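You operate a simulated robot arm through the tools that you are given. There is no shell and no other tool. Be economical: measure what you need, move in short steps, check, and stop when the job is done.

You are at the controls of a simulated two-armed robot. One attempt, no reset.

## Task
Pick up the bottle labelled "gear oil" from the draining board with one hand, pass it to the other hand and put it on the steel shelf under the spout. Set down upright: bottle.

The check looks at the end state, three seconds after you hand in, the way a careful person would. Anything else that was tipped, shoved, dropped, spilled or broken makes it a failure.

## Robot
Two 7-joint arms with two-finger grippers on one trunk, on a base that drives. Base frame: it is fixed to the floor where the robot stands at the start and does not move with it; the origin is under the middle of the robot, x ahead of it, y to its left, z up; the surface under the hand at the start is at about z = 0.9. Lengths are in m, angles in degrees, forces in N, time in s.
The left shoulder is at the start at [0.078, 0.151, 0.963], the right one opposite. With the tool pointing down near the work surface each hand reaches from about 0.1 to 0.76 m from the robot's upright axis, wherever it stands, measured 20 degrees to its own side. Places, roughly: steel shelf under the spout (30x20 cm) [0.46, 0.78, 0.54]. Payload 2.54 kg a hand.
Tool frame (each hand has its own): the origin (TCP) lies between the finger pads and is the grasp point; the fingertips stand 0.03 m ahead of it; z points along the fingers, y is the line along which they close. Largest opening 0.116 m; the body of the gripper starts 0.095 m behind the TCP.
Orientation is that of the tool frame in the base frame, as a unit quaternion [x, y, z, w]. With the fingers straight down and closing along the base's y, the tool's x points along the base's -x, its y along +y and its z along -z.

## Interface
- The arms move only by the tool drive_tool. It takes "left_series", "right_series" or both (then of equal length, played together; a hand with none holds still); each is a list of rows, each a list of 3 entries, a list of its own where there are three numbers: the turn, a rotation vector about the base's x, y, z in units of 4 degrees (1.0 is 4 degrees), then the shift along the base's x, y, z in units of 20 mm (1.0 is 20 mm), then the gripper command, from -1 (shut) to 1 (fully open), values between in proportion. In form: [[[rx, ry, rz], [tx, ty, tz], gripper], ...]. A call has 1 to 12 rows; each row shifts and turns the commanded pose from where the row before left it. A call with a number of a shift or a turn outside -1 to 1 is refused whole. Rows are played at 5 a second. More than 0.05 m and 8.6 degrees between two rows, or a gripper value outside its range, and nothing of the call is played. Where a pose cannot be reached the arm comes as near as it can. A force on the tool above 40 N (or 10 N above the force at the start of the call, whichever is more), or a blocked arm, ends the call early, and 0.2 s more pass. Each finger travels about 0.072 m/s and halts on what it meets, pressing with about 32 N; the grip force reading is that of the motor and also rises with nothing between the fingers. The clock runs only during rows and for 0.2 s after the last one: add rows that do not move to give the fingers time. The reply holds the time, the measured pose of the TCP, the force on the tool along the base axes, the opening and the grip force, in the units named above and with some noise, with the torque about the TCP (base axes, N m) and any sound that the robot's microphone picked up.
- Cameras (640 x 400 px; columns grow to the right, rows downward): "scene" is now at [0.147, 0.05, 1.1281]; the picture's right is [0.53, -0.85, 0.00], its down [-0.10, -0.07, -0.99] and it looks along [0.84, 0.53, -0.12] (base axes); focal length 214 px, centre (320, 200). "left" rides on the left gripper at [0.069, 0.015, -0.122] in its tool frame; the picture's right is [-0.21, 0.98, 0.00], its down [-0.83, -0.18, -0.53] and it looks along [-0.52, -0.11, 0.85] (tool axes); focal length 251 px, centre (320, 200). "right" rides on the right gripper at [0.069, -0.015, -0.122] in its tool frame; the picture's right is [0.21, 0.98, 0.00], its down [-0.83, 0.18, -0.53] and it looks along [-0.52, 0.11, 0.85] (tool axes); focal length 251 px, centre (320, 200). There is no depth. A picture from a camera that has moved, and an enlarged one, comes with that camera's place and axes in the base frame and with its lens.
- camera(camera): a new picture of that camera. No time passes.
- raise_lower(by): slides the trunk up (or, below 0, down) by that many m; the arms and the scene camera ride with it, the base frame stays. It gives what a move gives, with no picture.
- base_move(legs): drives the robot by 1 to 6 legs, each [ahead, left, turn to the left] in m, m and degrees, along the robot's own axes; the way and the turn of a leg run together, so that a leg with both is an arc; at most 1.5 m and 180 degrees a leg. The arms and the cameras ride along, it lands a little off, and it stops where it bumps. It gives what a move gives.
- pan_tilt(pan, tilt): turns the head with the scene camera to pan (to the left, within 80 degrees either way) and tilt (down, from -29 to 69), counted from straight ahead of the robot. It gives what a move gives.
- inspect(camera, box): a new picture of the part [left, top, right, bottom] of that camera's present view, enlarged. No time passes.
- hand_in(): hands the job in; it is judged then, once.

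Go step by step. Nothing tells you exact positions but the pictures and the camera data: compare them with the known pose of the tool, close in by small moves and look again before you grip or let go. The budget is 120 turns and 88 pictures, counting those below and the enlarged ones. Unless the task says otherwise, let go and move clear before handing in, and close with one line.

The tools are called after "Call:" by a JSON object that holds its "op" and its "data". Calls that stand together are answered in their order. drive_tool: Moves the arms, as the interface text tells. Its arguments: {"type":"object","properties":{"left_series":{"type":"array"},"right_series":{"type":"array"}},"required":[]} The other tools are called the same way: raise_lower (by) slides the trunk up or down; base_move (legs) drives the base; pan_tilt (pan, tilt) turns the head that bears the scene camera; camera (camera) takes a picture; inspect (camera, box) takes an enlarged picture of a part of a camera's view; hand_in () hands the job in.

At the start:

```text
t: 0.0
left_eef_pos: [0.4159, 0.4415, 1.1009]
left_orientation: [0.0, 1.0, 0.001, 0.0]
left_force: [0.8, 0.5, 0.3]
left_moment: [0.05, -0.01, 0.02]
left_grip_width: 0.1159
left_grip_force: 0.0
right_eef_pos: [0.4016, 0.0666, 1.1427]
right_orientation: [-0.001, 1.0, 0.001, 0.0]
right_force: [0.4, -0.1, 0.2]
right_moment: [0.01, 0.0, 0.0]
right_grip_width: 0.1162
right_grip_force: 0.0
trunk travel left (down, up): [-0.2, 0.089]
robot x, y, heading: [0.0015, 0.0012, -0.1]
head pan, tilt: [32.3, 7.1]
```

scene: 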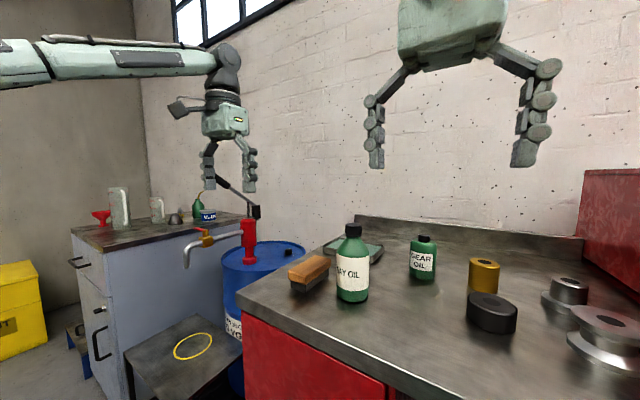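
right: 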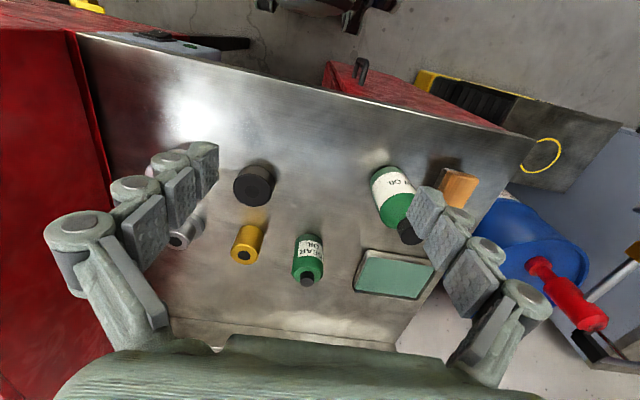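
left: 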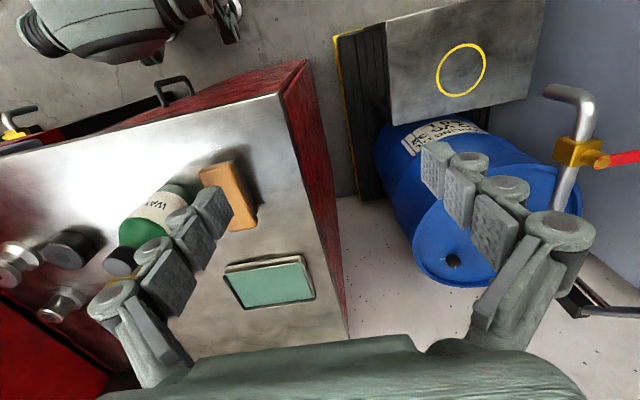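

I see the gear oil bottle at about [0.65, 0.10, 0.90]. It is about 0.10 m tall and 0.06 m wide. The shelf ring is near [0.48, 0.78, 0.54], with the spout tip right above it at z≈0.84. I'll look at the free space to the left and zoom in on the bottle.

Call:
{"op": "inspect", "data": {"camera": "scene", "box": [320, 200, 540, 340]}}

Call:
{"op": "inspect", "data": {"camera": "right", "box": [220, 140, 460, 310]}}

Call:
{"op": "pan_tilt", "data": {"pan": 70, "tilt": 40}}

Call:
{"op": "camera", "data": {"camera": "scene"}}

```text
2.86 times, centred on (430, 270) of scene
camera zoom: at [0.147, 0.05, 1.1281], right [0.53, -0.85, 0.0], down [-0.1, -0.07, -0.99], along [0.84, 0.53, -0.12], focal length 613 px, centre (6, 0)
```

zoom: 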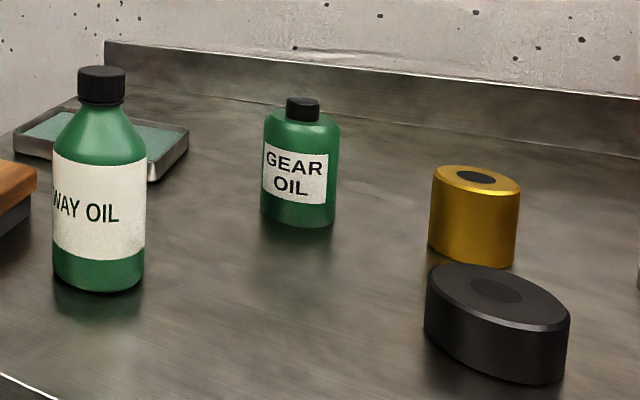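

```text
2.35 times, centred on (340, 225) of right
camera zoom: at [0.3322, 0.0497, 1.2634], right [-0.21, 0.98, 0.0], down [0.83, 0.18, 0.53], along [0.52, 0.12, -0.84], focal length 592 px, centre (273, 141)
```

zoom: 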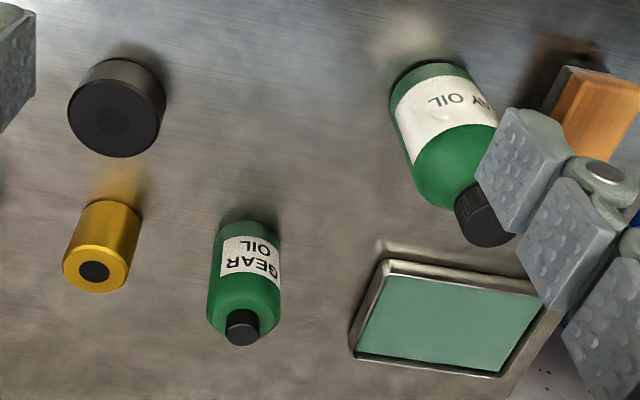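

```text
t: 1.0
left_eef_pos: [0.4141, 0.4432, 1.1017]
left_orientation: [0.0, 1.0, -0.002, 0.0]
left_force: [-0.2, 0.7, -0.1]
left_moment: [0.02, -0.01, -0.02]
left_grip_width: 0.1162
left_grip_force: 0.1
right_eef_pos: [0.4013, 0.0662, 1.1406]
right_orientation: [0.0, 1.0, 0.0, 0.0]
right_force: [1.4, -0.7, 0.3]
right_moment: [0.01, -0.03, -0.02]
right_grip_width: 0.1161
right_grip_force: 0.0
trunk travel left (down, up): [-0.2, 0.089]
robot x, y, heading: [-0.0003, -0.001, 0.1]
head pan, tilt: [70.0, 40.0]
```

```text
82 pictures are left
camera scene: at [0.0981, 0.0805, 1.0758], right [0.94, -0.34, 0.0], down [-0.22, -0.6, -0.77], along [0.26, 0.72, -0.64], focal length 214 px, centre (320, 200)
```

scene: 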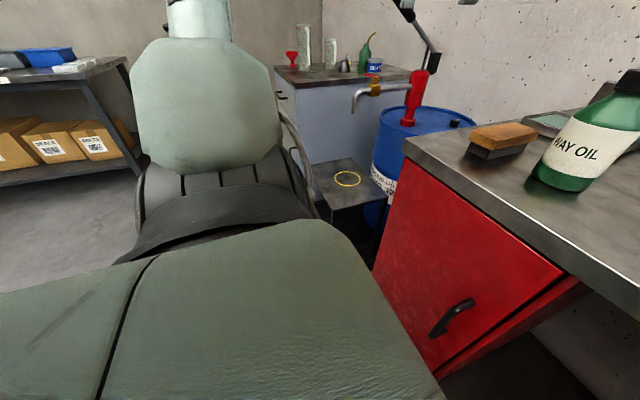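

The left side looks free. Next I'll move the right hand over the bottle at a safe height and turn it 45° so the fingers close diagonally, clear of the gold cylinder.

Call:
{"op": "drive_tool", "data": {"right_series": [[[0, 0, 0.9375], [1, 0.14, 0], 0.8], [[0, 0, 0.9375], [1, 0.14, 0], 0.8], [[0, 0, 0.9375], [1, 0.14, 0], 0.8], [[0, 0, 0.9375], [1, 0.14, 0], 0.8], [[0, 0, 0.9375], [1, 0.14, 0], 0.8], [[0, 0, 0.9375], [1, 0.14, 0], 0.8], [[0, 0, 0.9375], [1, 0.14, 0], 0.8], [[0, 0, 0.9375], [1, 0.14, 0], 0.8], [[0, 0, 0.9375], [1, 0.14, 0], 0.8], [[0, 0, 0.9375], [1, 0.14, 0], 0.8], [[0, 0, 0.9375], [1, 0.14, 0], 0.8], [[0, 0, 0.9375], [1, 0.14, 0], 0.8]]}}

Call:
{"op": "camera", "data": {"camera": "right"}}

Call:
{"op": "pan_tilt", "data": {"pan": 15, "tilt": 15}}

Call:
{"op": "camera", "data": {"camera": "scene"}}

```text
t: 3.6
left_eef_pos: [0.4174, 0.4416, 1.1006]
left_orientation: [0.0, 1.0, 0.0, 0.0]
left_force: [0.3, 0.6, 0.7]
left_moment: [-0.03, -0.01, -0.02]
left_grip_width: 0.1157
left_grip_force: 0.0
right_eef_pos: [0.5716, 0.0822, 1.0612]
right_orientation: [-0.381, 0.924, 0.001, 0.002]
right_force: [-0.2, -0.2, 1.1]
right_moment: [0.0, 0.0, 0.03]
right_grip_width: 0.1042
right_grip_force: 0.0
right hand out of reach, approached as far as the arm can: row 7, 8, 9, 10, 11, 12
trunk travel left (down, up): [-0.2, 0.089]
robot x, y, heading: [0.0024, -0.0012, -0.1]
head pan, tilt: [70.0, 40.0]
```

```text
81 pictures are left
camera right: at [0.5324, 0.0212, 1.1831], right [-0.84, 0.54, 0.0], down [0.46, 0.71, 0.54], along [0.29, 0.45, -0.84], focal length 251 px, centre (320, 200)
```

right: 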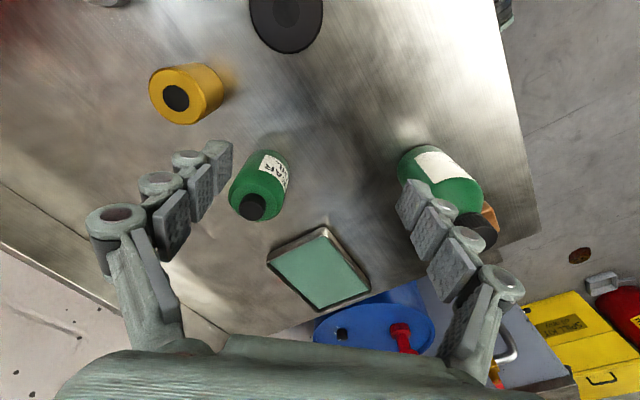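

```text
t: 4.9
left_eef_pos: [0.4157, 0.4418, 1.1015]
left_orientation: [0.0, 1.0, -0.002, 0.0]
left_force: [0.3, -0.7, -0.4]
left_moment: [0.02, -0.01, -0.01]
left_grip_width: 0.1157
left_grip_force: 0.1
right_eef_pos: [0.5715, 0.0827, 1.0622]
right_orientation: [-0.382, 0.924, 0.001, 0.002]
right_force: [0.5, 0.7, -0.3]
right_moment: [-0.01, -0.04, -0.02]
right_grip_width: 0.1042
right_grip_force: 0.0
trunk travel left (down, up): [-0.2, 0.089]
robot x, y, heading: [0.0021, -0.0002, 0.3]
head pan, tilt: [15.0, 15.0]
```

```text
80 pictures are left
camera scene: at [0.1591, 0.0249, 1.1152], right [0.26, -0.97, 0.0], down [-0.25, -0.07, -0.97], along [0.93, 0.25, -0.26], focal length 214 px, centre (320, 200)
```

scene: 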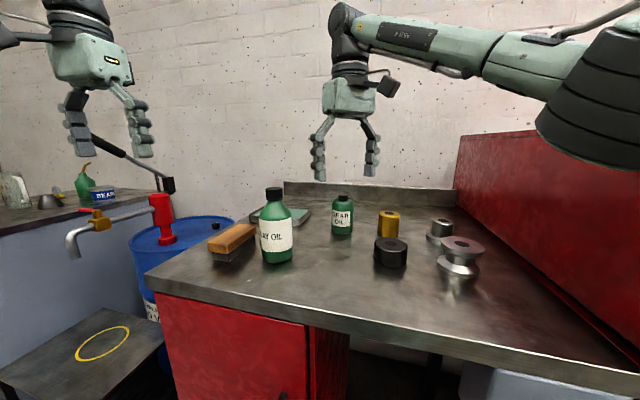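

The arm stopped short of the bottle and sank while doing so. I'll raise the trunk for clearance and reach, then shift the base slightly left.

Call:
{"op": "raise_lower", "data": {"by": 0.085}}

Call:
{"op": "drive_tool", "data": {"right_series": [[[0, 0, 0], [0, 0, 0], 0.8]]}}

```text
t: 6.1
left_eef_pos: [0.4154, 0.4418, 1.1847]
left_orientation: [0.001, 1.0, -0.001, 0.0]
left_force: [0.3, 0.1, 0.5]
left_moment: [0.0, 0.03, 0.02]
left_grip_width: 0.1162
left_grip_force: 0.1
right_eef_pos: [0.5713, 0.0826, 1.1469]
right_orientation: [-0.381, 0.925, 0.001, 0.001]
right_force: [0.8, 0.8, -0.1]
right_moment: [-0.04, 0.02, -0.01]
right_grip_width: 0.1043
right_grip_force: 0.1
trunk travel left (down, up): [-0.285, 0.004]
robot x, y, heading: [0.0013, -0.0007, -0.0]
head pan, tilt: [15.0, 15.0]
```

```text
t: 6.5
left_eef_pos: [0.4154, 0.4416, 1.1856]
left_orientation: [0.0, 1.0, -0.001, 0.001]
left_force: [0.4, -1.0, 0.4]
left_moment: [0.02, 0.0, 0.01]
left_grip_width: 0.1161
left_grip_force: 0.0
right_eef_pos: [0.5712, 0.0829, 1.1467]
right_orientation: [-0.382, 0.924, 0.002, 0.002]
right_force: [0.6, -0.1, -0.1]
right_moment: [-0.04, -0.03, 0.0]
right_grip_width: 0.1046
right_grip_force: 0.1
trunk travel left (down, up): [-0.285, 0.004]
robot x, y, heading: [-0.0023, 0.0, -0.3]
head pan, tilt: [15.0, 15.0]
```

The hand is now clear above everything on the board. I'll drive 0.1 m left, then extend and lower.

Call:
{"op": "base_move", "data": {"legs": [[0.0, 0.1, 0]]}}

Call:
{"op": "camera", "data": {"camera": "right"}}

```text
t: 8.1
left_eef_pos: [0.4153, 0.5423, 1.1855]
left_orientation: [-0.001, 1.0, -0.002, 0.0]
left_force: [0.7, -0.5, -0.4]
left_moment: [-0.04, 0.02, -0.01]
left_grip_width: 0.116
left_grip_force: 0.1
right_eef_pos: [0.5722, 0.1828, 1.1478]
right_orientation: [-0.382, 0.924, 0.001, 0.001]
right_force: [-0.3, 0.2, -0.8]
right_moment: [-0.04, 0.0, -0.01]
right_grip_width: 0.1043
right_grip_force: 0.0
trunk travel left (down, up): [-0.285, 0.004]
robot x, y, heading: [0.0011, 0.0988, -0.4]
head pan, tilt: [15.0, 15.0]
```

```text
79 pictures are left
camera right: at [0.5322, 0.1223, 1.2682], right [-0.84, 0.54, 0.0], down [0.46, 0.71, 0.54], along [0.29, 0.45, -0.84], focal length 251 px, centre (320, 200)
```

right: 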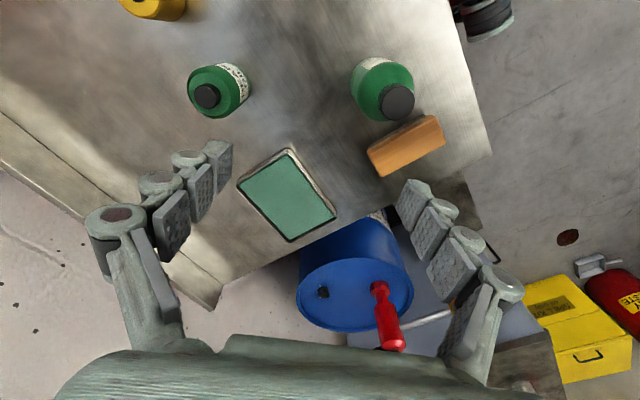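

The bottle again comes out at about [0.65, 0.10]. Moving above it.

Call:
{"op": "drive_tool", "data": {"right_series": [[[0, 0, 0], [0, -1, -0.4], 0.8], [[0, 0, 0], [0.9, -1, -0.4], 0.8], [[0, 0, 0], [0.9, -1, -0.4], 0.8], [[0, 0, 0], [0.9, -1, -0.4], 0.8], [[0, 0, 0], [0.9, -0.1, -0.4], 0.8]]}}

Call:
{"op": "camera", "data": {"camera": "right"}}

Call:
{"op": "camera", "data": {"camera": "scene"}}

```text
t: 9.3
left_eef_pos: [0.4156, 0.5423, 1.1851]
left_orientation: [-0.001, 1.0, 0.0, 0.0]
left_force: [1.3, 0.5, 0.2]
left_moment: [-0.04, -0.01, 0.0]
left_grip_width: 0.116
left_grip_force: 0.0
right_eef_pos: [0.6014, 0.1032, 1.1043]
right_orientation: [-0.381, 0.924, 0.0, 0.002]
right_force: [0.6, 0.3, 0.6]
right_moment: [-0.02, -0.01, -0.02]
right_grip_width: 0.1043
right_grip_force: 0.1
right hand out of reach, approached as far as the arm can: row 3, 4, 5
trunk travel left (down, up): [-0.285, 0.004]
robot x, y, heading: [0.0015, 0.0994, 0.1]
head pan, tilt: [15.0, 15.0]
```

```text
78 pictures are left
camera right: at [0.5622, 0.0419, 1.2254], right [-0.84, 0.54, 0.0], down [0.46, 0.71, 0.54], along [0.29, 0.45, -0.84], focal length 251 px, centre (320, 200)
```

right: 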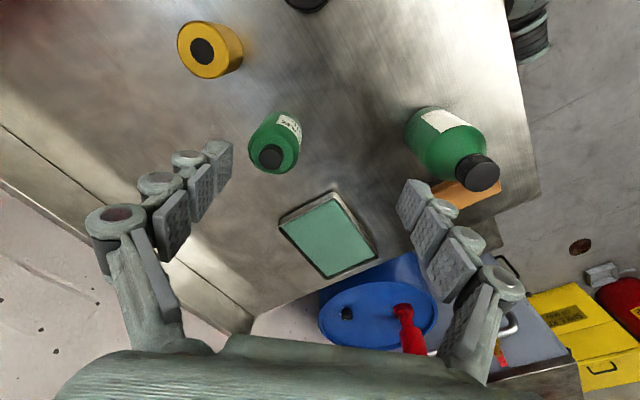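

```text
77 pictures are left
camera scene: at [0.1589, 0.1253, 1.2003], right [0.26, -0.97, 0.0], down [-0.25, -0.07, -0.97], along [0.93, 0.25, -0.26], focal length 214 px, centre (320, 200)
```

scene: 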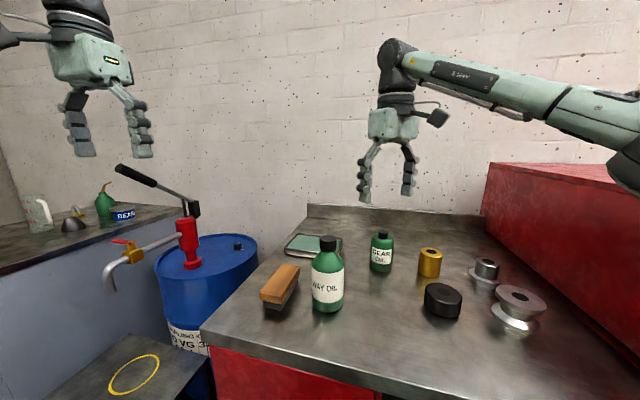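

Reach grows as the hand lowers, so I'll come down a bit while moving forward, keeping the fingertips above the cap.

Call:
{"op": "drive_tool", "data": {"right_series": [[[0, 0, 0], [0, 0, -1], 0.8], [[0, 0, 0], [0.3, 0, -1], 0.8], [[0, 0, 0], [0.7, 0, -1], 0.8], [[0, 0, 0], [0.7, 0, 0], 0.8], [[0, 0, 0], [0.5, 0, 0], 0.8]]}}

Call:
{"op": "camera", "data": {"camera": "right"}}

```text
t: 10.5
left_eef_pos: [0.4154, 0.5411, 1.1859]
left_orientation: [-0.001, 1.0, 0.0, 0.0]
left_force: [0.7, -0.1, 0.2]
left_moment: [0.02, 0.03, 0.02]
left_grip_width: 0.116
left_grip_force: 0.1
right_eef_pos: [0.6233, 0.1025, 1.0408]
right_orientation: [-0.381, 0.925, 0.001, 0.003]
right_force: [-0.2, 0.2, -0.5]
right_moment: [0.02, -0.02, 0.01]
right_grip_width: 0.1043
right_grip_force: 0.0
right hand out of reach, approached as far as the arm can: row 4, 5
trunk travel left (down, up): [-0.285, 0.004]
robot x, y, heading: [0.0011, 0.097, -0.0]
head pan, tilt: [15.0, 15.0]
```

```text
76 pictures are left
camera right: at [0.5837, 0.042, 1.1625], right [-0.84, 0.54, 0.0], down [0.46, 0.71, 0.54], along [0.29, 0.45, -0.84], focal length 251 px, centre (320, 200)
```

right: 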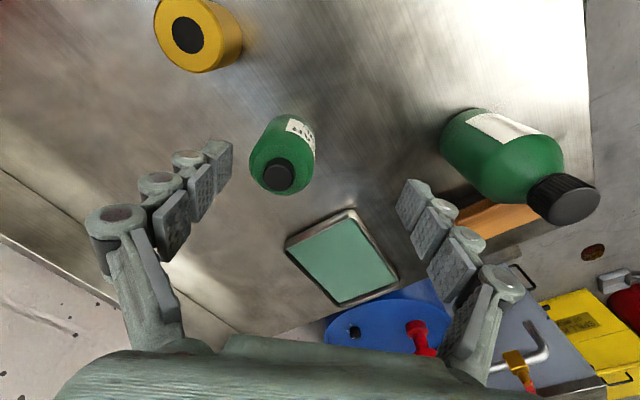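

I'm about 2 cm short, so I'll check the gap between the base and the bench before driving ahead.

Call:
{"op": "pan_tilt", "data": {"pan": 15, "tilt": 69}}

Call:
{"op": "camera", "data": {"camera": "scene"}}

```text
t: 11.8
left_eef_pos: [0.416, 0.5435, 1.1848]
left_orientation: [-0.001, 1.0, 0.0, -0.001]
left_force: [-0.4, -0.8, 0.2]
left_moment: [-0.04, 0.0, -0.01]
left_grip_width: 0.1163
left_grip_force: 0.0
right_eef_pos: [0.6223, 0.1025, 1.0415]
right_orientation: [-0.381, 0.925, 0.001, 0.003]
right_force: [0.0, 0.7, -0.3]
right_moment: [0.02, 0.0, 0.01]
right_grip_width: 0.1045
right_grip_force: 0.0
trunk travel left (down, up): [-0.285, 0.004]
robot x, y, heading: [0.0004, 0.1004, 0.0]
head pan, tilt: [15.0, 68.8]
```

```text
75 pictures are left
camera scene: at [0.1229, 0.1154, 1.1246], right [0.26, -0.97, 0.0], down [-0.9, -0.24, -0.36], along [0.35, 0.09, -0.93], focal length 214 px, centre (320, 200)
```

scene: 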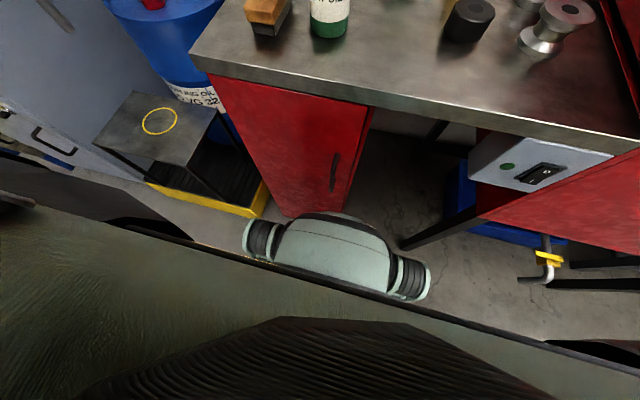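

The base's nose is almost at the red cabinet, so I won't drive ahead. I'll tilt the right tool 15° about its closing axis, which moves the wrist back and gains reach.

Call:
{"op": "drive_tool", "data": {"right_series": [[[0.884, -0.884, 0], [0, 0, 0], 0.8], [[0.884, -0.884, 0], [0, 0, 0], 0.8], [[0.884, -0.884, 0], [0, 0, 0], 0.8], [[0, 0, 0], [0.2, 0, 0], 0.8]]}}

Call:
{"op": "camera", "data": {"camera": "right"}}

```text
t: 12.8
left_eef_pos: [0.4158, 0.5494, 1.183]
left_orientation: [-0.002, 1.0, -0.005, 0.0]
left_force: [0.3, -0.4, -0.4]
left_moment: [0.0, -0.02, 0.0]
left_grip_width: 0.1159
left_grip_force: 0.1
right_eef_pos: [0.6269, 0.1127, 1.0394]
right_orientation: [-0.382, 0.915, 0.048, 0.12]
right_force: [-0.1, -0.5, 0.2]
right_moment: [-0.03, 0.0, 0.0]
right_grip_width: 0.1044
right_grip_force: 0.1
trunk travel left (down, up): [-0.285, 0.004]
robot x, y, heading: [-0.0002, 0.105, 0.0]
head pan, tilt: [15.0, 68.8]
```

```text
74 pictures are left
camera right: at [0.5671, 0.0323, 1.1396], right [-0.84, 0.54, -0.06], down [0.33, 0.6, 0.73], along [0.43, 0.59, -0.68], focal length 251 px, centre (320, 200)
```

right: 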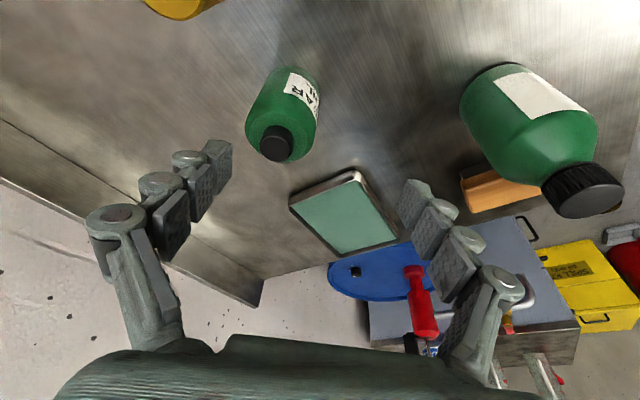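

Reach is fine now, and the bottle axis looks to be at about [0.652, 0.098]. I'll move forward over it.

Call:
{"op": "drive_tool", "data": {"right_series": [[[0, 0, 0], [0.6, -0.4, 0], 0.8], [[0, 0, 0], [0.6, -0.3, 0], 0.8], [[0, 0, 0], [0, 0, 0], 0.8]]}}

Call:
{"op": "camera", "data": {"camera": "right"}}

Call:
{"op": "pan_tilt", "data": {"pan": 15, "tilt": 20}}

Call:
{"op": "inspect", "data": {"camera": "scene", "box": [280, 80, 500, 220]}}

```text
t: 13.6
left_eef_pos: [0.4173, 0.547, 1.1827]
left_orientation: [-0.001, 1.0, -0.003, -0.001]
left_force: [-0.3, 0.0, -0.2]
left_moment: [0.01, -0.01, 0.05]
left_grip_width: 0.1161
left_grip_force: 0.0
right_eef_pos: [0.6527, 0.0949, 1.0399]
right_orientation: [-0.38, 0.916, 0.049, 0.12]
right_force: [-0.3, -0.6, 0.5]
right_moment: [-0.01, -0.03, -0.01]
right_grip_width: 0.1044
right_grip_force: 0.1
trunk travel left (down, up): [-0.285, 0.004]
robot x, y, heading: [-0.0017, 0.0999, -0.4]
head pan, tilt: [15.0, 68.8]
```

```text
73 pictures are left
camera right: at [0.5934, 0.0133, 1.1396], right [-0.84, 0.54, -0.06], down [0.34, 0.6, 0.73], along [0.43, 0.59, -0.68], focal length 251 px, centre (320, 200)
```

right: 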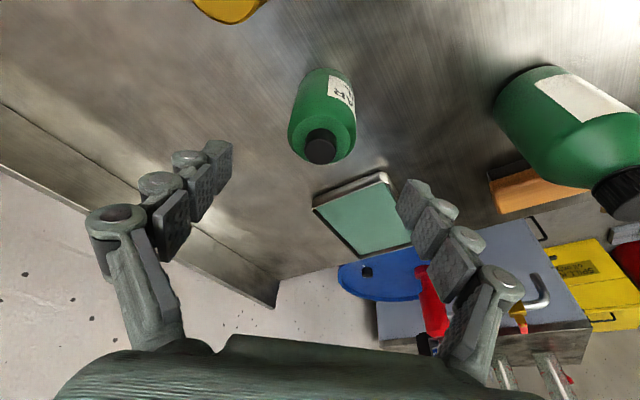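

```text
t: 14.7
left_eef_pos: [0.4163, 0.546, 1.1828]
left_orientation: [-0.001, 1.0, -0.003, -0.001]
left_force: [0.6, -0.4, -0.1]
left_moment: [0.02, -0.03, 0.0]
left_grip_width: 0.116
left_grip_force: 0.1
right_eef_pos: [0.6512, 0.0941, 1.041]
right_orientation: [-0.381, 0.916, 0.05, 0.12]
right_force: [-1.0, -1.1, 0.3]
right_moment: [-0.02, 0.01, -0.03]
right_grip_width: 0.1046
right_grip_force: 0.1
trunk travel left (down, up): [-0.285, 0.004]
robot x, y, heading: [0.0004, 0.101, 0.3]
head pan, tilt: [15.0, 20.0]
```

```text
2.86 times, centred on (390, 150) of scene
camera zoom: at [0.1605, 0.13, 1.1917], right [0.26, -0.97, 0.0], down [-0.33, -0.09, -0.94], along [0.91, 0.24, -0.35], focal length 613 px, centre (120, 343)
```

zoom: 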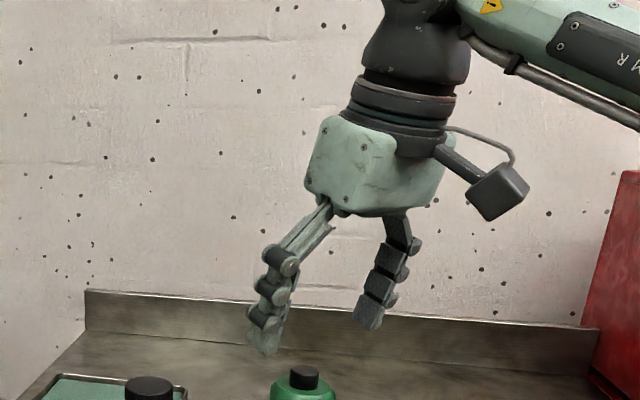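

The hand is centred over the cap. I'll descend to grip the upper body at z≈0.95.

Call:
{"op": "drive_tool", "data": {"right_series": [[[0, 0, 0], [0, 0, -0.9], 0.8], [[0, 0, 0], [0, 0, -0.9], 0.8], [[0, 0, 0], [0, 0, -0.9], 0.8], [[0, 0, 0], [0, 0, -0.9], 0.8], [[0, 0, 0], [0, 0, -0.9], 0.8]]}}

Call:
{"op": "camera", "data": {"camera": "right"}}

Call:
{"op": "inspect", "data": {"camera": "scene", "box": [280, 120, 500, 260]}}

```text
t: 16.1
left_eef_pos: [0.4046, 0.5615, 1.1815]
left_orientation: [-0.005, 1.0, -0.008, 0.005]
left_force: [-0.3, -0.1, -0.4]
left_moment: [-0.1, 0.0, -0.01]
left_grip_width: 0.1159
left_grip_force: 0.2
right_eef_pos: [0.6417, 0.1228, 0.9636]
right_orientation: [-0.397, 0.908, 0.039, 0.128]
right_force: [0.4, -0.3, -0.1]
right_moment: [0.03, 0.03, -0.03]
right_grip_width: 0.1046
right_grip_force: 0.0
trunk travel left (down, up): [-0.285, 0.004]
robot x, y, heading: [0.0003, 0.1023, 0.2]
head pan, tilt: [15.0, 20.0]
stopped in row 5 (right hand): the arm was blocked; the commanded pose is now the measured one
```

```text
71 pictures are left
camera right: at [0.5812, 0.0417, 1.0625], right [-0.85, 0.51, -0.09], down [0.3, 0.62, 0.73], along [0.43, 0.59, -0.68], focal length 251 px, centre (320, 200)
```

right: 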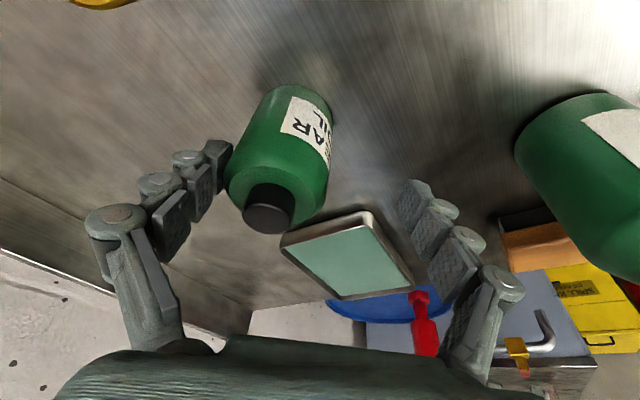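

```text
2.86 times, centred on (390, 190) of scene
camera zoom: at [0.1508, 0.143, 1.1922], right [0.27, -0.96, 0.02], down [-0.32, -0.11, -0.94], along [0.91, 0.24, -0.34], focal length 613 px, centre (120, 229)
```

zoom: 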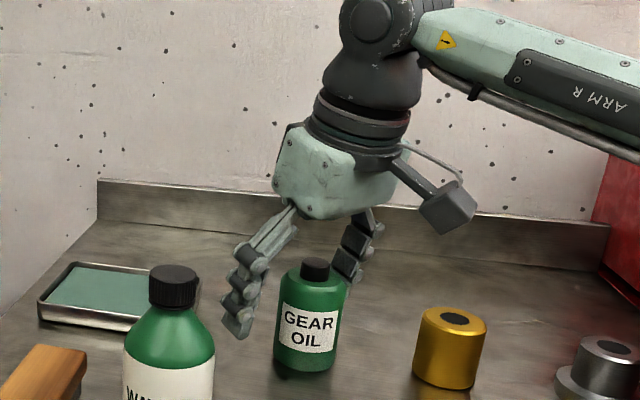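

The arm was blocked and the robot was pushed slightly, so something higher up the right arm touched. I'll look for the contact on the right side.

Call:
{"op": "pan_tilt", "data": {"pan": -30, "tilt": 20}}

Call:
{"op": "camera", "data": {"camera": "scene"}}

```text
t: 17.2
left_eef_pos: [0.4075, 0.561, 1.1809]
left_orientation: [-0.003, 1.0, -0.01, 0.004]
left_force: [0.0, 0.6, 0.4]
left_moment: [0.0, 0.0, 0.02]
left_grip_width: 0.1162
left_grip_force: 0.1
right_eef_pos: [0.6406, 0.1221, 0.9616]
right_orientation: [-0.396, 0.909, 0.04, 0.125]
right_force: [0.5, -0.1, 0.8]
right_moment: [0.01, 0.03, 0.03]
right_grip_width: 0.1044
right_grip_force: 0.1
trunk travel left (down, up): [-0.285, 0.004]
robot x, y, heading: [-0.0023, 0.1014, 0.1]
head pan, tilt: [-30.0, 20.0]
```

```text
69 pictures are left
camera scene: at [0.1432, 0.0728, 1.1938], right [-0.5, -0.87, 0.01], down [-0.29, 0.15, -0.94], along [0.82, -0.47, -0.33], focal length 214 px, centre (320, 200)
```

scene: 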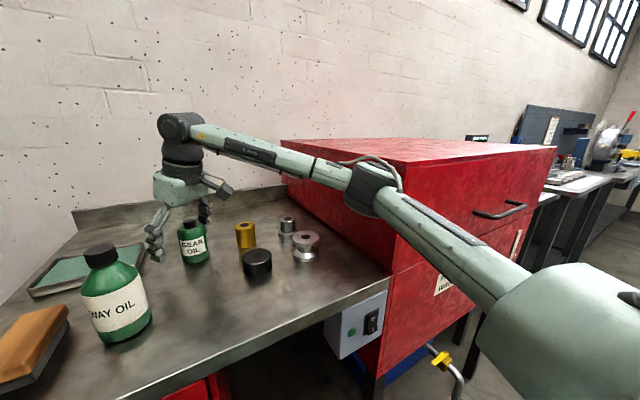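

The right elbow is resting on the red chest. I'll lift straight back up to free it, then shift the base further left so the elbow clears the chest.

Call:
{"op": "drive_tool", "data": {"right_series": [[[0, 0, 0], [0, -0.2, 0.8], 0.8], [[0, 0, 0], [0, -0.2, 1], 0.8], [[0, 0, 0], [0, 0, 1], 0.8], [[0, 0, 0], [0, 0, 1], 0.8], [[0, 0, 0], [0, 0, 1], 0.8], [[0, 0, 0], [0, 0, 1], 0.8], [[0, 0, 0], [0, 0, 1], 0.8]]}}

Call:
{"op": "camera", "data": {"camera": "scene"}}

Call:
{"op": "camera", "data": {"camera": "right"}}

```text
t: 18.8
left_eef_pos: [0.4158, 0.5473, 1.1841]
left_orientation: [-0.002, 1.0, -0.001, 0.0]
left_force: [-0.6, -0.1, -0.3]
left_moment: [-0.01, 0.02, 0.02]
left_grip_width: 0.116
left_grip_force: 0.1
right_eef_pos: [0.6488, 0.095, 1.0615]
right_orientation: [-0.387, 0.912, 0.048, 0.124]
right_force: [0.6, 0.3, 0.0]
right_moment: [-0.01, 0.02, 0.01]
right_grip_width: 0.1045
right_grip_force: 0.1
right hand out of reach, approached as far as the arm can: row 6, 7
trunk travel left (down, up): [-0.285, 0.004]
robot x, y, heading: [-0.0007, 0.1003, -0.1]
head pan, tilt: [-30.0, 20.0]
```

```text
68 pictures are left
camera scene: at [0.1506, 0.0577, 1.192], right [-0.5, -0.87, 0.0], down [-0.3, 0.17, -0.94], along [0.81, -0.47, -0.34], focal length 214 px, centre (320, 200)
```

scene: 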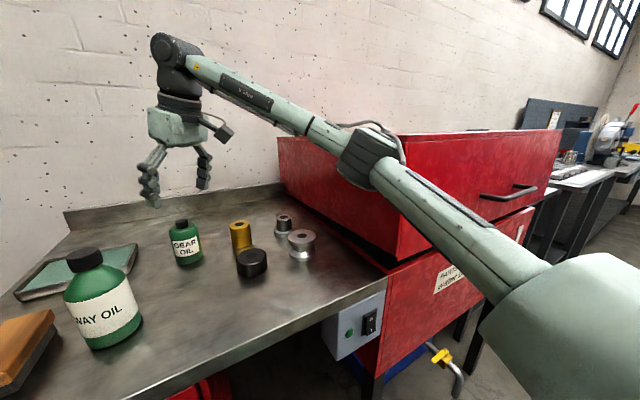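

```text
67 pictures are left
camera right: at [0.5897, 0.0125, 1.1603], right [-0.85, 0.53, -0.06], down [0.32, 0.6, 0.73], along [0.43, 0.6, -0.68], focal length 251 px, centre (320, 200)
```

right: 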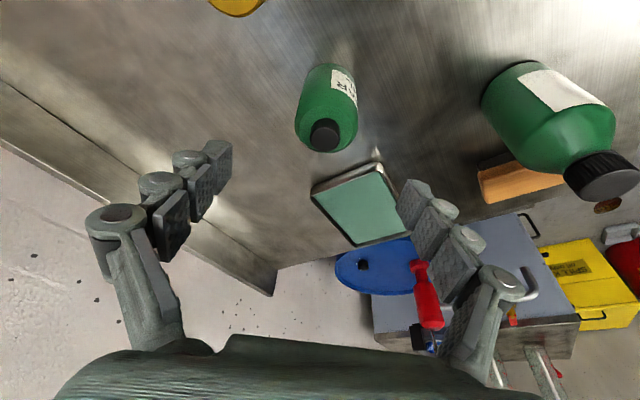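

The elbow is free and nothing on the board has moved. Driving left 0.15 m; the hand passes well beyond the way-oil bottle.

Call:
{"op": "base_move", "data": {"legs": [[0.0, 0.15, 0]]}}

Call:
{"op": "drive_tool", "data": {"right_series": [[[0, 0, 0], [0, -1, 0], 0.8], [[0, 0, 0], [0, -1, 0], 0.8], [[0, 0, 0], [0, -1, 0], 0.8], [[0, 0, 0], [0, -1, 0], 0.8], [[0, 0, 0], [0, -1, 0], 0.8], [[0, 0, 0], [0, -1, 0], 0.8], [[0, 0, 0], [0, -1, 0], 0.8]]}}

Call:
{"op": "camera", "data": {"camera": "scene"}}

Call:
{"op": "camera", "data": {"camera": "right"}}

```text
t: 20.9
left_eef_pos: [0.4131, 0.693, 1.1856]
left_orientation: [-0.002, 1.0, 0.0, 0.0]
left_force: [-0.3, 0.1, 0.1]
left_moment: [-0.02, -0.01, 0.03]
left_grip_width: 0.116
left_grip_force: 0.0
right_eef_pos: [0.647, 0.241, 1.0619]
right_orientation: [-0.388, 0.912, 0.05, 0.125]
right_force: [-0.3, 0.4, 0.3]
right_moment: [-0.03, -0.01, 0.02]
right_grip_width: 0.1044
right_grip_force: 0.1
trunk travel left (down, up): [-0.285, 0.004]
robot x, y, heading: [-0.001, 0.2499, 0.4]
head pan, tilt: [-30.0, 20.0]
```

```text
t: 22.5
left_eef_pos: [0.4131, 0.6923, 1.1866]
left_orientation: [-0.002, 1.0, 0.0, 0.0]
left_force: [0.2, 0.0, 0.4]
left_moment: [-0.02, 0.01, 0.0]
left_grip_width: 0.1161
left_grip_force: 0.0
right_eef_pos: [0.6475, 0.2424, 1.0623]
right_orientation: [-0.388, 0.912, 0.05, 0.125]
right_force: [0.6, 0.5, -0.1]
right_moment: [0.01, 0.0, -0.01]
right_grip_width: 0.1045
right_grip_force: 0.0
right hand out of reach, approached as far as the arm can: row 1, 2, 3, 4, 5, 6, 7
trunk travel left (down, up): [-0.285, 0.004]
robot x, y, heading: [-0.0001, 0.2497, 0.3]
head pan, tilt: [-30.0, 20.0]
```

```text
66 pictures are left
camera scene: at [0.149, 0.2041, 1.1921], right [-0.5, -0.87, 0.0], down [-0.3, 0.17, -0.94], along [0.82, -0.47, -0.34], focal length 214 px, centre (320, 200)
```

scene: 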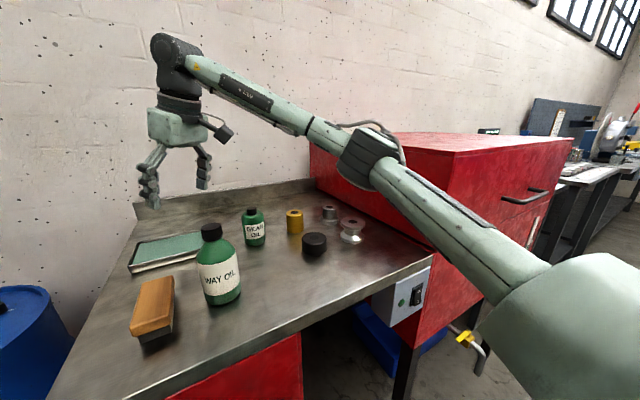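

```text
65 pictures are left
camera right: at [0.5882, 0.1598, 1.1605], right [-0.85, 0.53, -0.06], down [0.32, 0.6, 0.73], along [0.43, 0.6, -0.68], focal length 251 px, centre (320, 200)
```

right: 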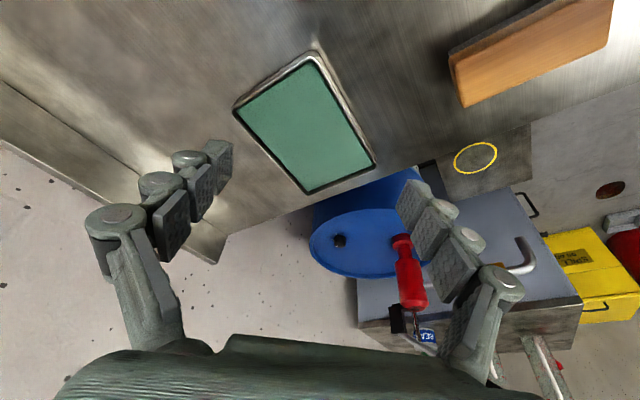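

The pose is at the edge of the workspace. I'll pull in a little toward the robot while moving right.

Call:
{"op": "drive_tool", "data": {"right_series": [[[0, 0, 0], [-1, 0, -0.2], 0.8], [[0, 0, 0], [-0.5, -1, 0], 0.8], [[0, 0, 0], [0, -1, 0], 0.8], [[0, 0, 0], [0, -1, 0], 0.8], [[0, 0, 0], [0, -1, 0], 0.8], [[0, 0, 0], [0, -1, 0], 0.8], [[0, 0, 0], [0, -1, 0], 0.8]]}}

```text
t: 24.1
left_eef_pos: [0.414, 0.6934, 1.1849]
left_orientation: [-0.002, 1.0, -0.001, 0.0]
left_force: [0.3, -1.1, -0.7]
left_moment: [0.0, 0.0, 0.01]
left_grip_width: 0.1159
left_grip_force: 0.2
right_eef_pos: [0.617, 0.1509, 1.0579]
right_orientation: [-0.387, 0.912, 0.05, 0.127]
right_force: [-0.4, -0.1, 1.5]
right_moment: [-0.01, 0.0, 0.02]
right_grip_width: 0.1043
right_grip_force: 0.1
right hand out of reach, approached as far as the arm can: row 6, 7
trunk travel left (down, up): [-0.285, 0.004]
robot x, y, heading: [-0.0022, 0.2458, 0.0]
head pan, tilt: [-30.0, 20.0]
```

The tool yaw seems to be hitting a wrist limit here, so I'll turn the yaw back about 25°. The closing line will then be mostly along y and the hand stays well above everything.

Call:
{"op": "drive_tool", "data": {"right_series": [[[0, 0, -0.9], [0, 0, 0], 0.8], [[0, 0, -0.9], [0, 0, 0], 0.8], [[0, 0, -0.9], [0, 0, 0], 0.8], [[0, 0, -0.9], [0, 0, 0], 0.8], [[0, 0, -0.9], [0, 0, 0], 0.8], [[0, 0, -0.9], [0, 0, 0], 0.8], [[0, 0, -0.9], [0, 0, 0], 0.8], [[0, 0, 0], [0, -1, 0], 0.8], [[0, 0, 0], [0.5, -1, 0], 0.8], [[0, 0, 0], [0.7, -0.5, 0], 0.8]]}}

Call:
{"op": "camera", "data": {"camera": "right"}}

Call:
{"op": "camera", "data": {"camera": "scene"}}

```text
t: 26.3
left_eef_pos: [0.4138, 0.6924, 1.1859]
left_orientation: [-0.002, 1.0, 0.0, 0.0]
left_force: [0.0, 0.3, 0.5]
left_moment: [0.03, -0.04, 0.01]
left_grip_width: 0.1159
left_grip_force: 0.1
right_eef_pos: [0.6419, 0.1022, 1.0568]
right_orientation: [-0.18, 0.974, 0.021, 0.134]
right_force: [0.7, 0.2, -0.3]
right_moment: [0.01, 0.0, -0.04]
right_grip_width: 0.1043
right_grip_force: 0.0
trunk travel left (down, up): [-0.285, 0.004]
robot x, y, heading: [-0.0002, 0.251, 0.2]
head pan, tilt: [-30.0, 20.0]
```

```text
64 pictures are left
camera right: at [0.5538, 0.0527, 1.1555], right [-0.54, 0.84, -0.06], down [0.54, 0.41, 0.73], along [0.64, 0.36, -0.68], focal length 251 px, centre (320, 200)
```

right: 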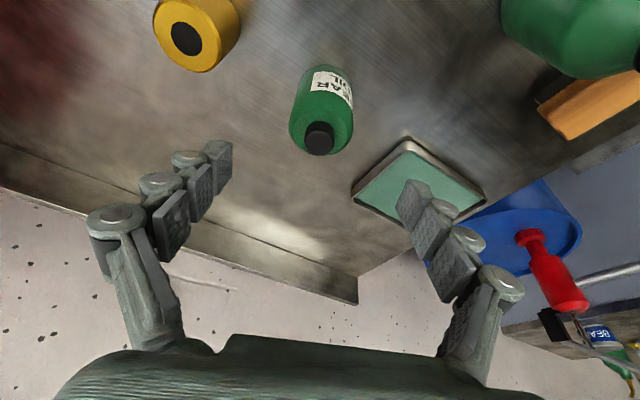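

```text
63 pictures are left
camera scene: at [0.1491, 0.2041, 1.1921], right [-0.5, -0.87, 0.0], down [-0.3, 0.17, -0.94], along [0.82, -0.47, -0.34], focal length 214 px, centre (320, 200)
```

scene: 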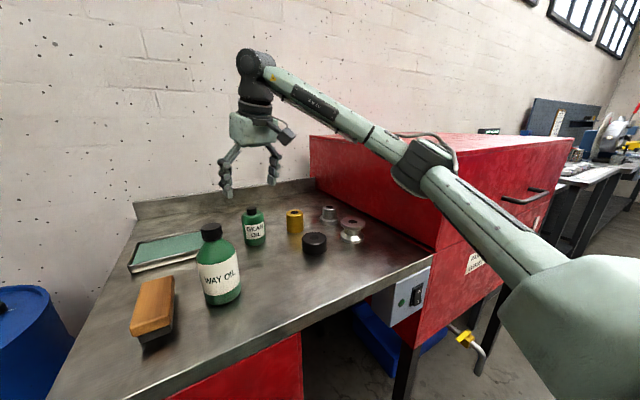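

The hand is centred on the bottle and the elbow is clear of the chest. Descending to z≈0.95.

Call:
{"op": "drive_tool", "data": {"right_series": [[[0, 0, 0], [0.3, -0.1, -0.6], 0.8], [[0, 0, 0], [0, 0, -0.9], 0.8], [[0, 0, 0], [0, 0, -0.9], 0.8], [[0, 0, 0], [0, 0, -0.9], 0.8]]}}

Call:
{"op": "camera", "data": {"camera": "right"}}

Call:
{"op": "camera", "data": {"camera": "scene"}}

```text
t: 27.3
left_eef_pos: [0.4147, 0.692, 1.1859]
left_orientation: [-0.002, 1.0, 0.0, 0.0]
left_force: [-0.1, -0.3, 0.0]
left_moment: [0.0, -0.02, 0.0]
left_grip_width: 0.1162
left_grip_force: 0.0
right_eef_pos: [0.6475, 0.1007, 0.9911]
right_orientation: [-0.18, 0.974, 0.021, 0.133]
right_force: [-0.3, 0.4, -0.7]
right_moment: [-0.01, 0.05, 0.0]
right_grip_width: 0.1042
right_grip_force: 0.2
trunk travel left (down, up): [-0.285, 0.004]
robot x, y, heading: [-0.0031, 0.2512, 0.0]
head pan, tilt: [-30.0, 20.0]
```

```text
62 pictures are left
camera right: at [0.5591, 0.0505, 1.0893], right [-0.54, 0.84, -0.06], down [0.54, 0.41, 0.73], along [0.64, 0.36, -0.68], focal length 251 px, centre (320, 200)
```

right: 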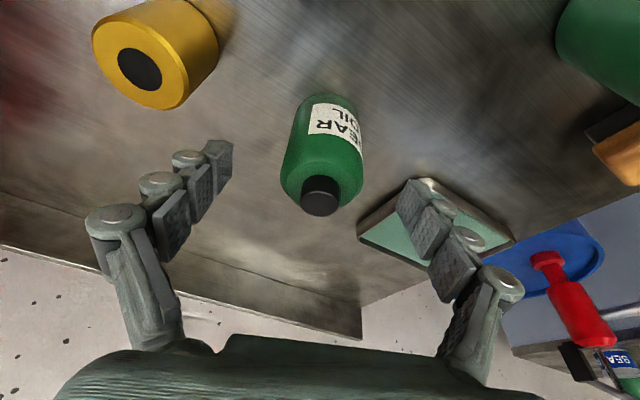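

```text
61 pictures are left
camera scene: at [0.1491, 0.204, 1.1921], right [-0.5, -0.87, 0.0], down [-0.3, 0.17, -0.94], along [0.82, -0.47, -0.34], focal length 214 px, centre (320, 200)
```

scene: 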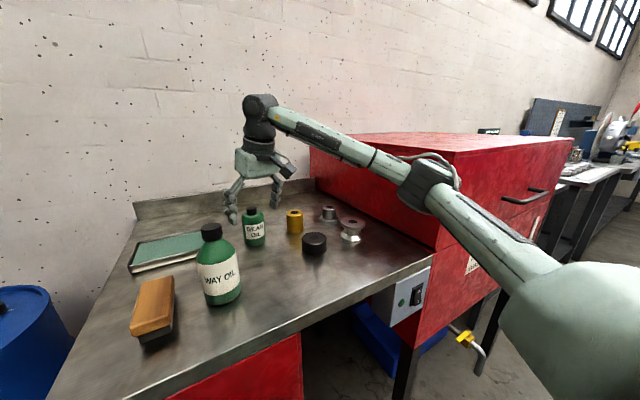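

The cap top is right at the TCP, so alignment is good. Going down the last 4 cm and closing.

Call:
{"op": "drive_tool", "data": {"right_series": [[[0, 0, 0], [0, 0, -0.7], 0.8], [[0, 0, 0], [0, 0, -0.7], 0.8], [[0, 0, 0], [0, 0, -0.6], 0.8], [[0, 0, 0], [0, 0, 0], 0.2], [[0, 0, 0], [0, 0, 0], 0.0], [[0, 0, 0], [0, 0, 0], -1], [[0, 0, 0], [0, 0, 0], -1], [[0, 0, 0], [0, 0, 0], -1]]}}

Call:
{"op": "camera", "data": {"camera": "right"}}

Call:
{"op": "inspect", "data": {"camera": "scene", "box": [190, 130, 350, 270]}}

```text
t: 29.1
left_eef_pos: [0.4136, 0.6932, 1.1851]
left_orientation: [-0.002, 1.0, 0.0, 0.0]
left_force: [-0.1, 0.4, 0.2]
left_moment: [-0.04, -0.02, 0.0]
left_grip_width: 0.1158
left_grip_force: 0.0
right_eef_pos: [0.6472, 0.1001, 0.9518]
right_orientation: [-0.181, 0.974, 0.022, 0.134]
right_force: [-1.1, 0.0, 0.1]
right_moment: [0.08, 0.01, 0.02]
right_grip_width: 0.0528
right_grip_force: 31.4
trunk travel left (down, up): [-0.285, 0.004]
robot x, y, heading: [-0.0003, 0.2475, 0.4]
head pan, tilt: [-30.0, 20.0]
```

```text
60 pictures are left
camera right: at [0.5588, 0.0504, 1.0496], right [-0.54, 0.84, -0.06], down [0.54, 0.41, 0.73], along [0.64, 0.36, -0.68], focal length 251 px, centre (320, 200)
```

right: 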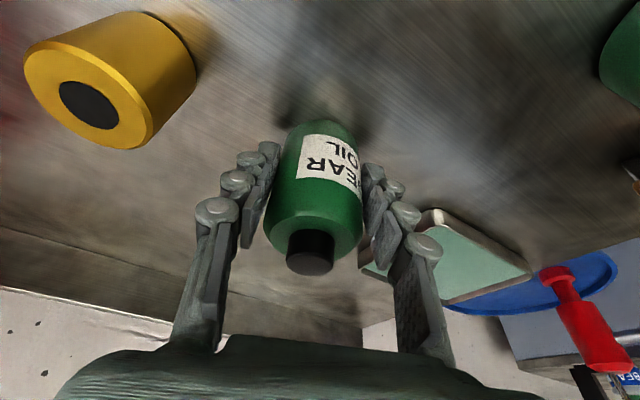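

```text
2.86 times, centred on (270, 200) of scene
camera zoom: at [0.1489, 0.2042, 1.1921], right [-0.5, -0.87, 0.0], down [-0.3, 0.17, -0.94], along [0.82, -0.47, -0.34], focal length 613 px, centre (463, 200)
```

zoom: 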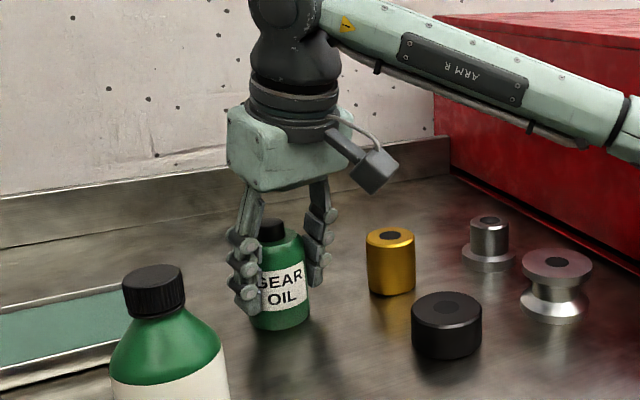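

The bottle is held, 0.053 m wide, with fingers on the upper body. Now I'll lift, drawing in slightly as I go up.

Call:
{"op": "drive_tool", "data": {"right_series": [[[0, 0, 0], [0, 0, 0.5], -1], [[0, 0, 0], [0, 0, 1], -1], [[0, 0, 0], [0, 0, 1], -1], [[0, 0, 0], [-0.2, 0, 1], -1], [[0, 0, 0], [-0.4, -0.2, 1], -1], [[0, 0, 0], [-0.5, -0.2, 1], -1], [[0, 0, 0], [-0.6, -0.2, 1], -1], [[0, 0, 0], [-0.8, -0.2, 1], -1], [[0, 0, 0], [-0.8, -0.2, 1], -1], [[0, 0, 0], [-0.8, -0.2, 1], -1]]}}

Call:
{"op": "pan_tilt", "data": {"pan": 0, "tilt": 20}}

Call:
{"op": "camera", "data": {"camera": "scene"}}

```text
t: 31.3
left_eef_pos: [0.4138, 0.6927, 1.1861]
left_orientation: [-0.002, 1.0, 0.0, -0.001]
left_force: [0.7, -0.6, 0.5]
left_moment: [-0.01, -0.02, -0.01]
left_grip_width: 0.116
left_grip_force: 0.0
right_eef_pos: [0.5653, 0.0752, 1.1413]
right_orientation: [-0.18, 0.974, 0.02, 0.135]
right_force: [-0.6, 0.3, -1.8]
right_moment: [-0.04, 0.04, -0.02]
right_grip_width: 0.0526
right_grip_force: 31.7
trunk travel left (down, up): [-0.285, 0.004]
robot x, y, heading: [-0.0015, 0.2502, 0.0]
head pan, tilt: [-30.0, 20.0]
```

```text
t: 32.3
left_eef_pos: [0.413, 0.6922, 1.187]
left_orientation: [-0.001, 1.0, 0.0, -0.001]
left_force: [0.2, 0.3, 0.0]
left_moment: [0.0, 0.01, -0.03]
left_grip_width: 0.1158
left_grip_force: 0.1
right_eef_pos: [0.5648, 0.0756, 1.1407]
right_orientation: [-0.179, 0.974, 0.021, 0.133]
right_force: [0.6, -0.2, -1.5]
right_moment: [-0.01, 0.01, 0.02]
right_grip_width: 0.0528
right_grip_force: 32.0
trunk travel left (down, up): [-0.285, 0.004]
robot x, y, heading: [-0.0034, 0.2517, 0.1]
head pan, tilt: [0.0, 20.0]
```

```text
58 pictures are left
camera scene: at [0.1615, 0.2506, 1.1921], right [0.0, -1.0, 0.0], down [-0.34, 0.0, -0.94], along [0.94, 0.0, -0.34], focal length 214 px, centre (320, 200)
```

scene: 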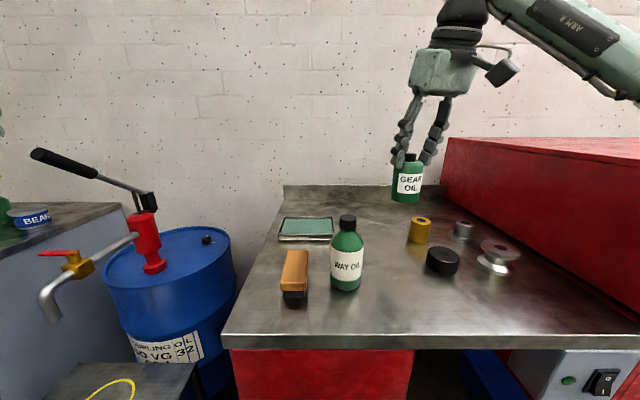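

The bottle is up and everything else is undisturbed. I'll back the base 0.2 m off the bench to get free space, then ready both hands: right hand to the centre, left hand pitched towards horizontal.

Call:
{"op": "base_move", "data": {"legs": [[-0.2, 0, 0]]}}

Call:
{"op": "drive_tool", "data": {"left_series": [[[0, -1, 0], [0, 0, 0], 1], [[0, -1, 0], [0.3, 0, 0], 1], [[0, -1, 0], [0.3, 0, 0], 1], [[0, -1, 0], [0.3, 0, 0], 1], [[0, -1, 0], [0.3, 0, 0], 1], [[0, -1, 0], [0.3, 0, 0], 1], [[0, -1, 0], [0.3, 0, 0], 1], [[0, -1, 0], [0.3, 0, 0], 1]], "right_series": [[[0, 0, 0.78], [-0.4, 0.9, 0], -1], [[0, 0, 0.78], [-0.4, 0.9, 0], -1], [[0, 0, 0.78], [-0.4, 0.9, 0], -1], [[0, 0, 0.78], [-0.4, 0.9, 0], -1], [[0, 0, 0.78], [-0.4, 0.9, 0], -1], [[0, 0, 0.78], [-0.4, 0.9, 0], -1], [[0, 0, 0.78], [-0.4, 0.9, 0], -1], [[0, 0, 0.78], [-0.4, 0.9, 0], -1]]}}

Call:
{"op": "camera", "data": {"camera": "scene"}}

```text
t: 33.9
left_eef_pos: [0.2147, 0.6924, 1.1864]
left_orientation: [-0.002, 1.0, 0.0, 0.0]
left_force: [-0.5, -0.1, 0.1]
left_moment: [0.0, -0.07, 0.02]
left_grip_width: 0.1158
left_grip_force: 0.0
right_eef_pos: [0.3679, 0.0762, 1.1413]
right_orientation: [-0.18, 0.974, 0.021, 0.134]
right_force: [0.3, -0.9, -2.9]
right_moment: [0.0, -0.03, 0.01]
right_grip_width: 0.0524
right_grip_force: 32.1
trunk travel left (down, up): [-0.285, 0.004]
robot x, y, heading: [-0.1971, 0.2514, 0.3]
head pan, tilt: [0.0, 20.0]
```

```text
t: 35.6
left_eef_pos: [0.2578, 0.6932, 1.1857]
left_orientation: [-0.003, 0.961, -0.001, 0.277]
left_force: [-0.3, 1.0, 0.3]
left_moment: [-0.01, 0.0, 0.01]
left_grip_width: 0.1163
left_grip_force: 0.1
right_eef_pos: [0.3043, 0.2202, 1.1408]
right_orientation: [-0.388, 0.912, 0.049, 0.126]
right_force: [0.1, 0.2, -2.2]
right_moment: [-0.01, -0.01, 0.02]
right_grip_width: 0.0525
right_grip_force: 31.9
trunk travel left (down, up): [-0.285, 0.004]
robot x, y, heading: [-0.1961, 0.2499, -0.2]
head pan, tilt: [0.0, 20.0]
```

```text
57 pictures are left
camera scene: at [-0.0358, 0.2507, 1.1921], right [0.0, -1.0, 0.0], down [-0.34, 0.0, -0.94], along [0.94, 0.0, -0.34], focal length 214 px, centre (320, 200)
```

scene: 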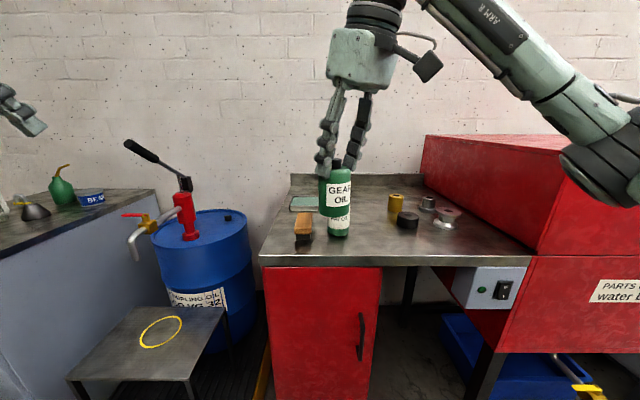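

The bottle is at [0.304, 0.220, 1.141], and the space around it is clear. I'll finish pitching the left hand to 60°, then yaw it -45° towards the bottle while bringing it to a standoff.

Call:
{"op": "drive_tool", "data": {"left_series": [[[0, -1, 0], [0, -0.6, 0.2], 1], [[0, -1, 0], [0, -0.6, 0.2], 1], [[0, -1, 0], [0, -0.6, 0.2], 1], [[0, -1, 0], [0, -0.6, 0.2], 1], [[0, -1, 0], [0, -0.6, 0.2], 1], [[0, -1, 0], [0, -0.6, 0.2], 1], [[0, -1, 0], [0, -0.6, 0.2], 1], [[0, 0, -1], [0, -0.6, 0], 1], [[0, 0, -1], [0, -0.6, 0], 1], [[0, 0, -1], [0, -0.6, 0], 1], [[0, 0, -1], [0, -0.6, 0], 1], [[0, 0, -1], [0, -0.6, 0], 1]]}}

Call:
{"op": "camera", "data": {"camera": "left"}}

```text
t: 38.2
left_eef_pos: [0.2571, 0.5475, 1.2139]
left_orientation: [0.148, 0.854, -0.088, 0.492]
left_force: [-0.1, -0.2, -0.3]
left_moment: [-0.01, 0.01, 0.0]
left_grip_width: 0.116
left_grip_force: 0.1
right_eef_pos: [0.3044, 0.2204, 1.1411]
right_orientation: [-0.387, 0.912, 0.05, 0.126]
right_force: [0.1, -0.3, -0.9]
right_moment: [-0.06, 0.04, 0.0]
right_grip_width: 0.0527
right_grip_force: 32.3
trunk travel left (down, up): [-0.285, 0.004]
robot x, y, heading: [-0.2002, 0.2506, 0.3]
head pan, tilt: [0.0, 20.0]
```

```text
56 pictures are left
camera left: at [0.1319, 0.6114, 1.2143], right [0.43, 0.88, 0.18], down [-0.11, -0.15, 0.98], along [0.89, -0.45, 0.03], focal length 251 px, centre (320, 200)
```

left: 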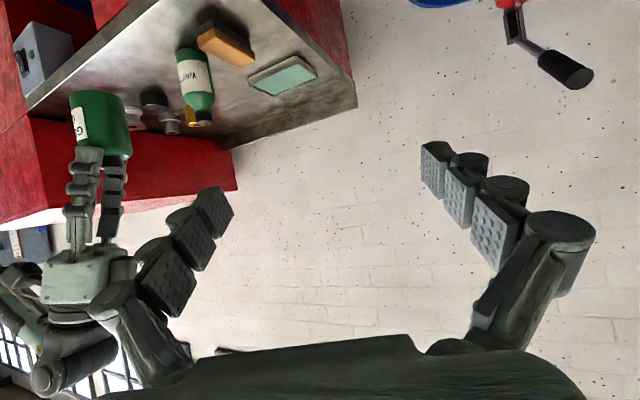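

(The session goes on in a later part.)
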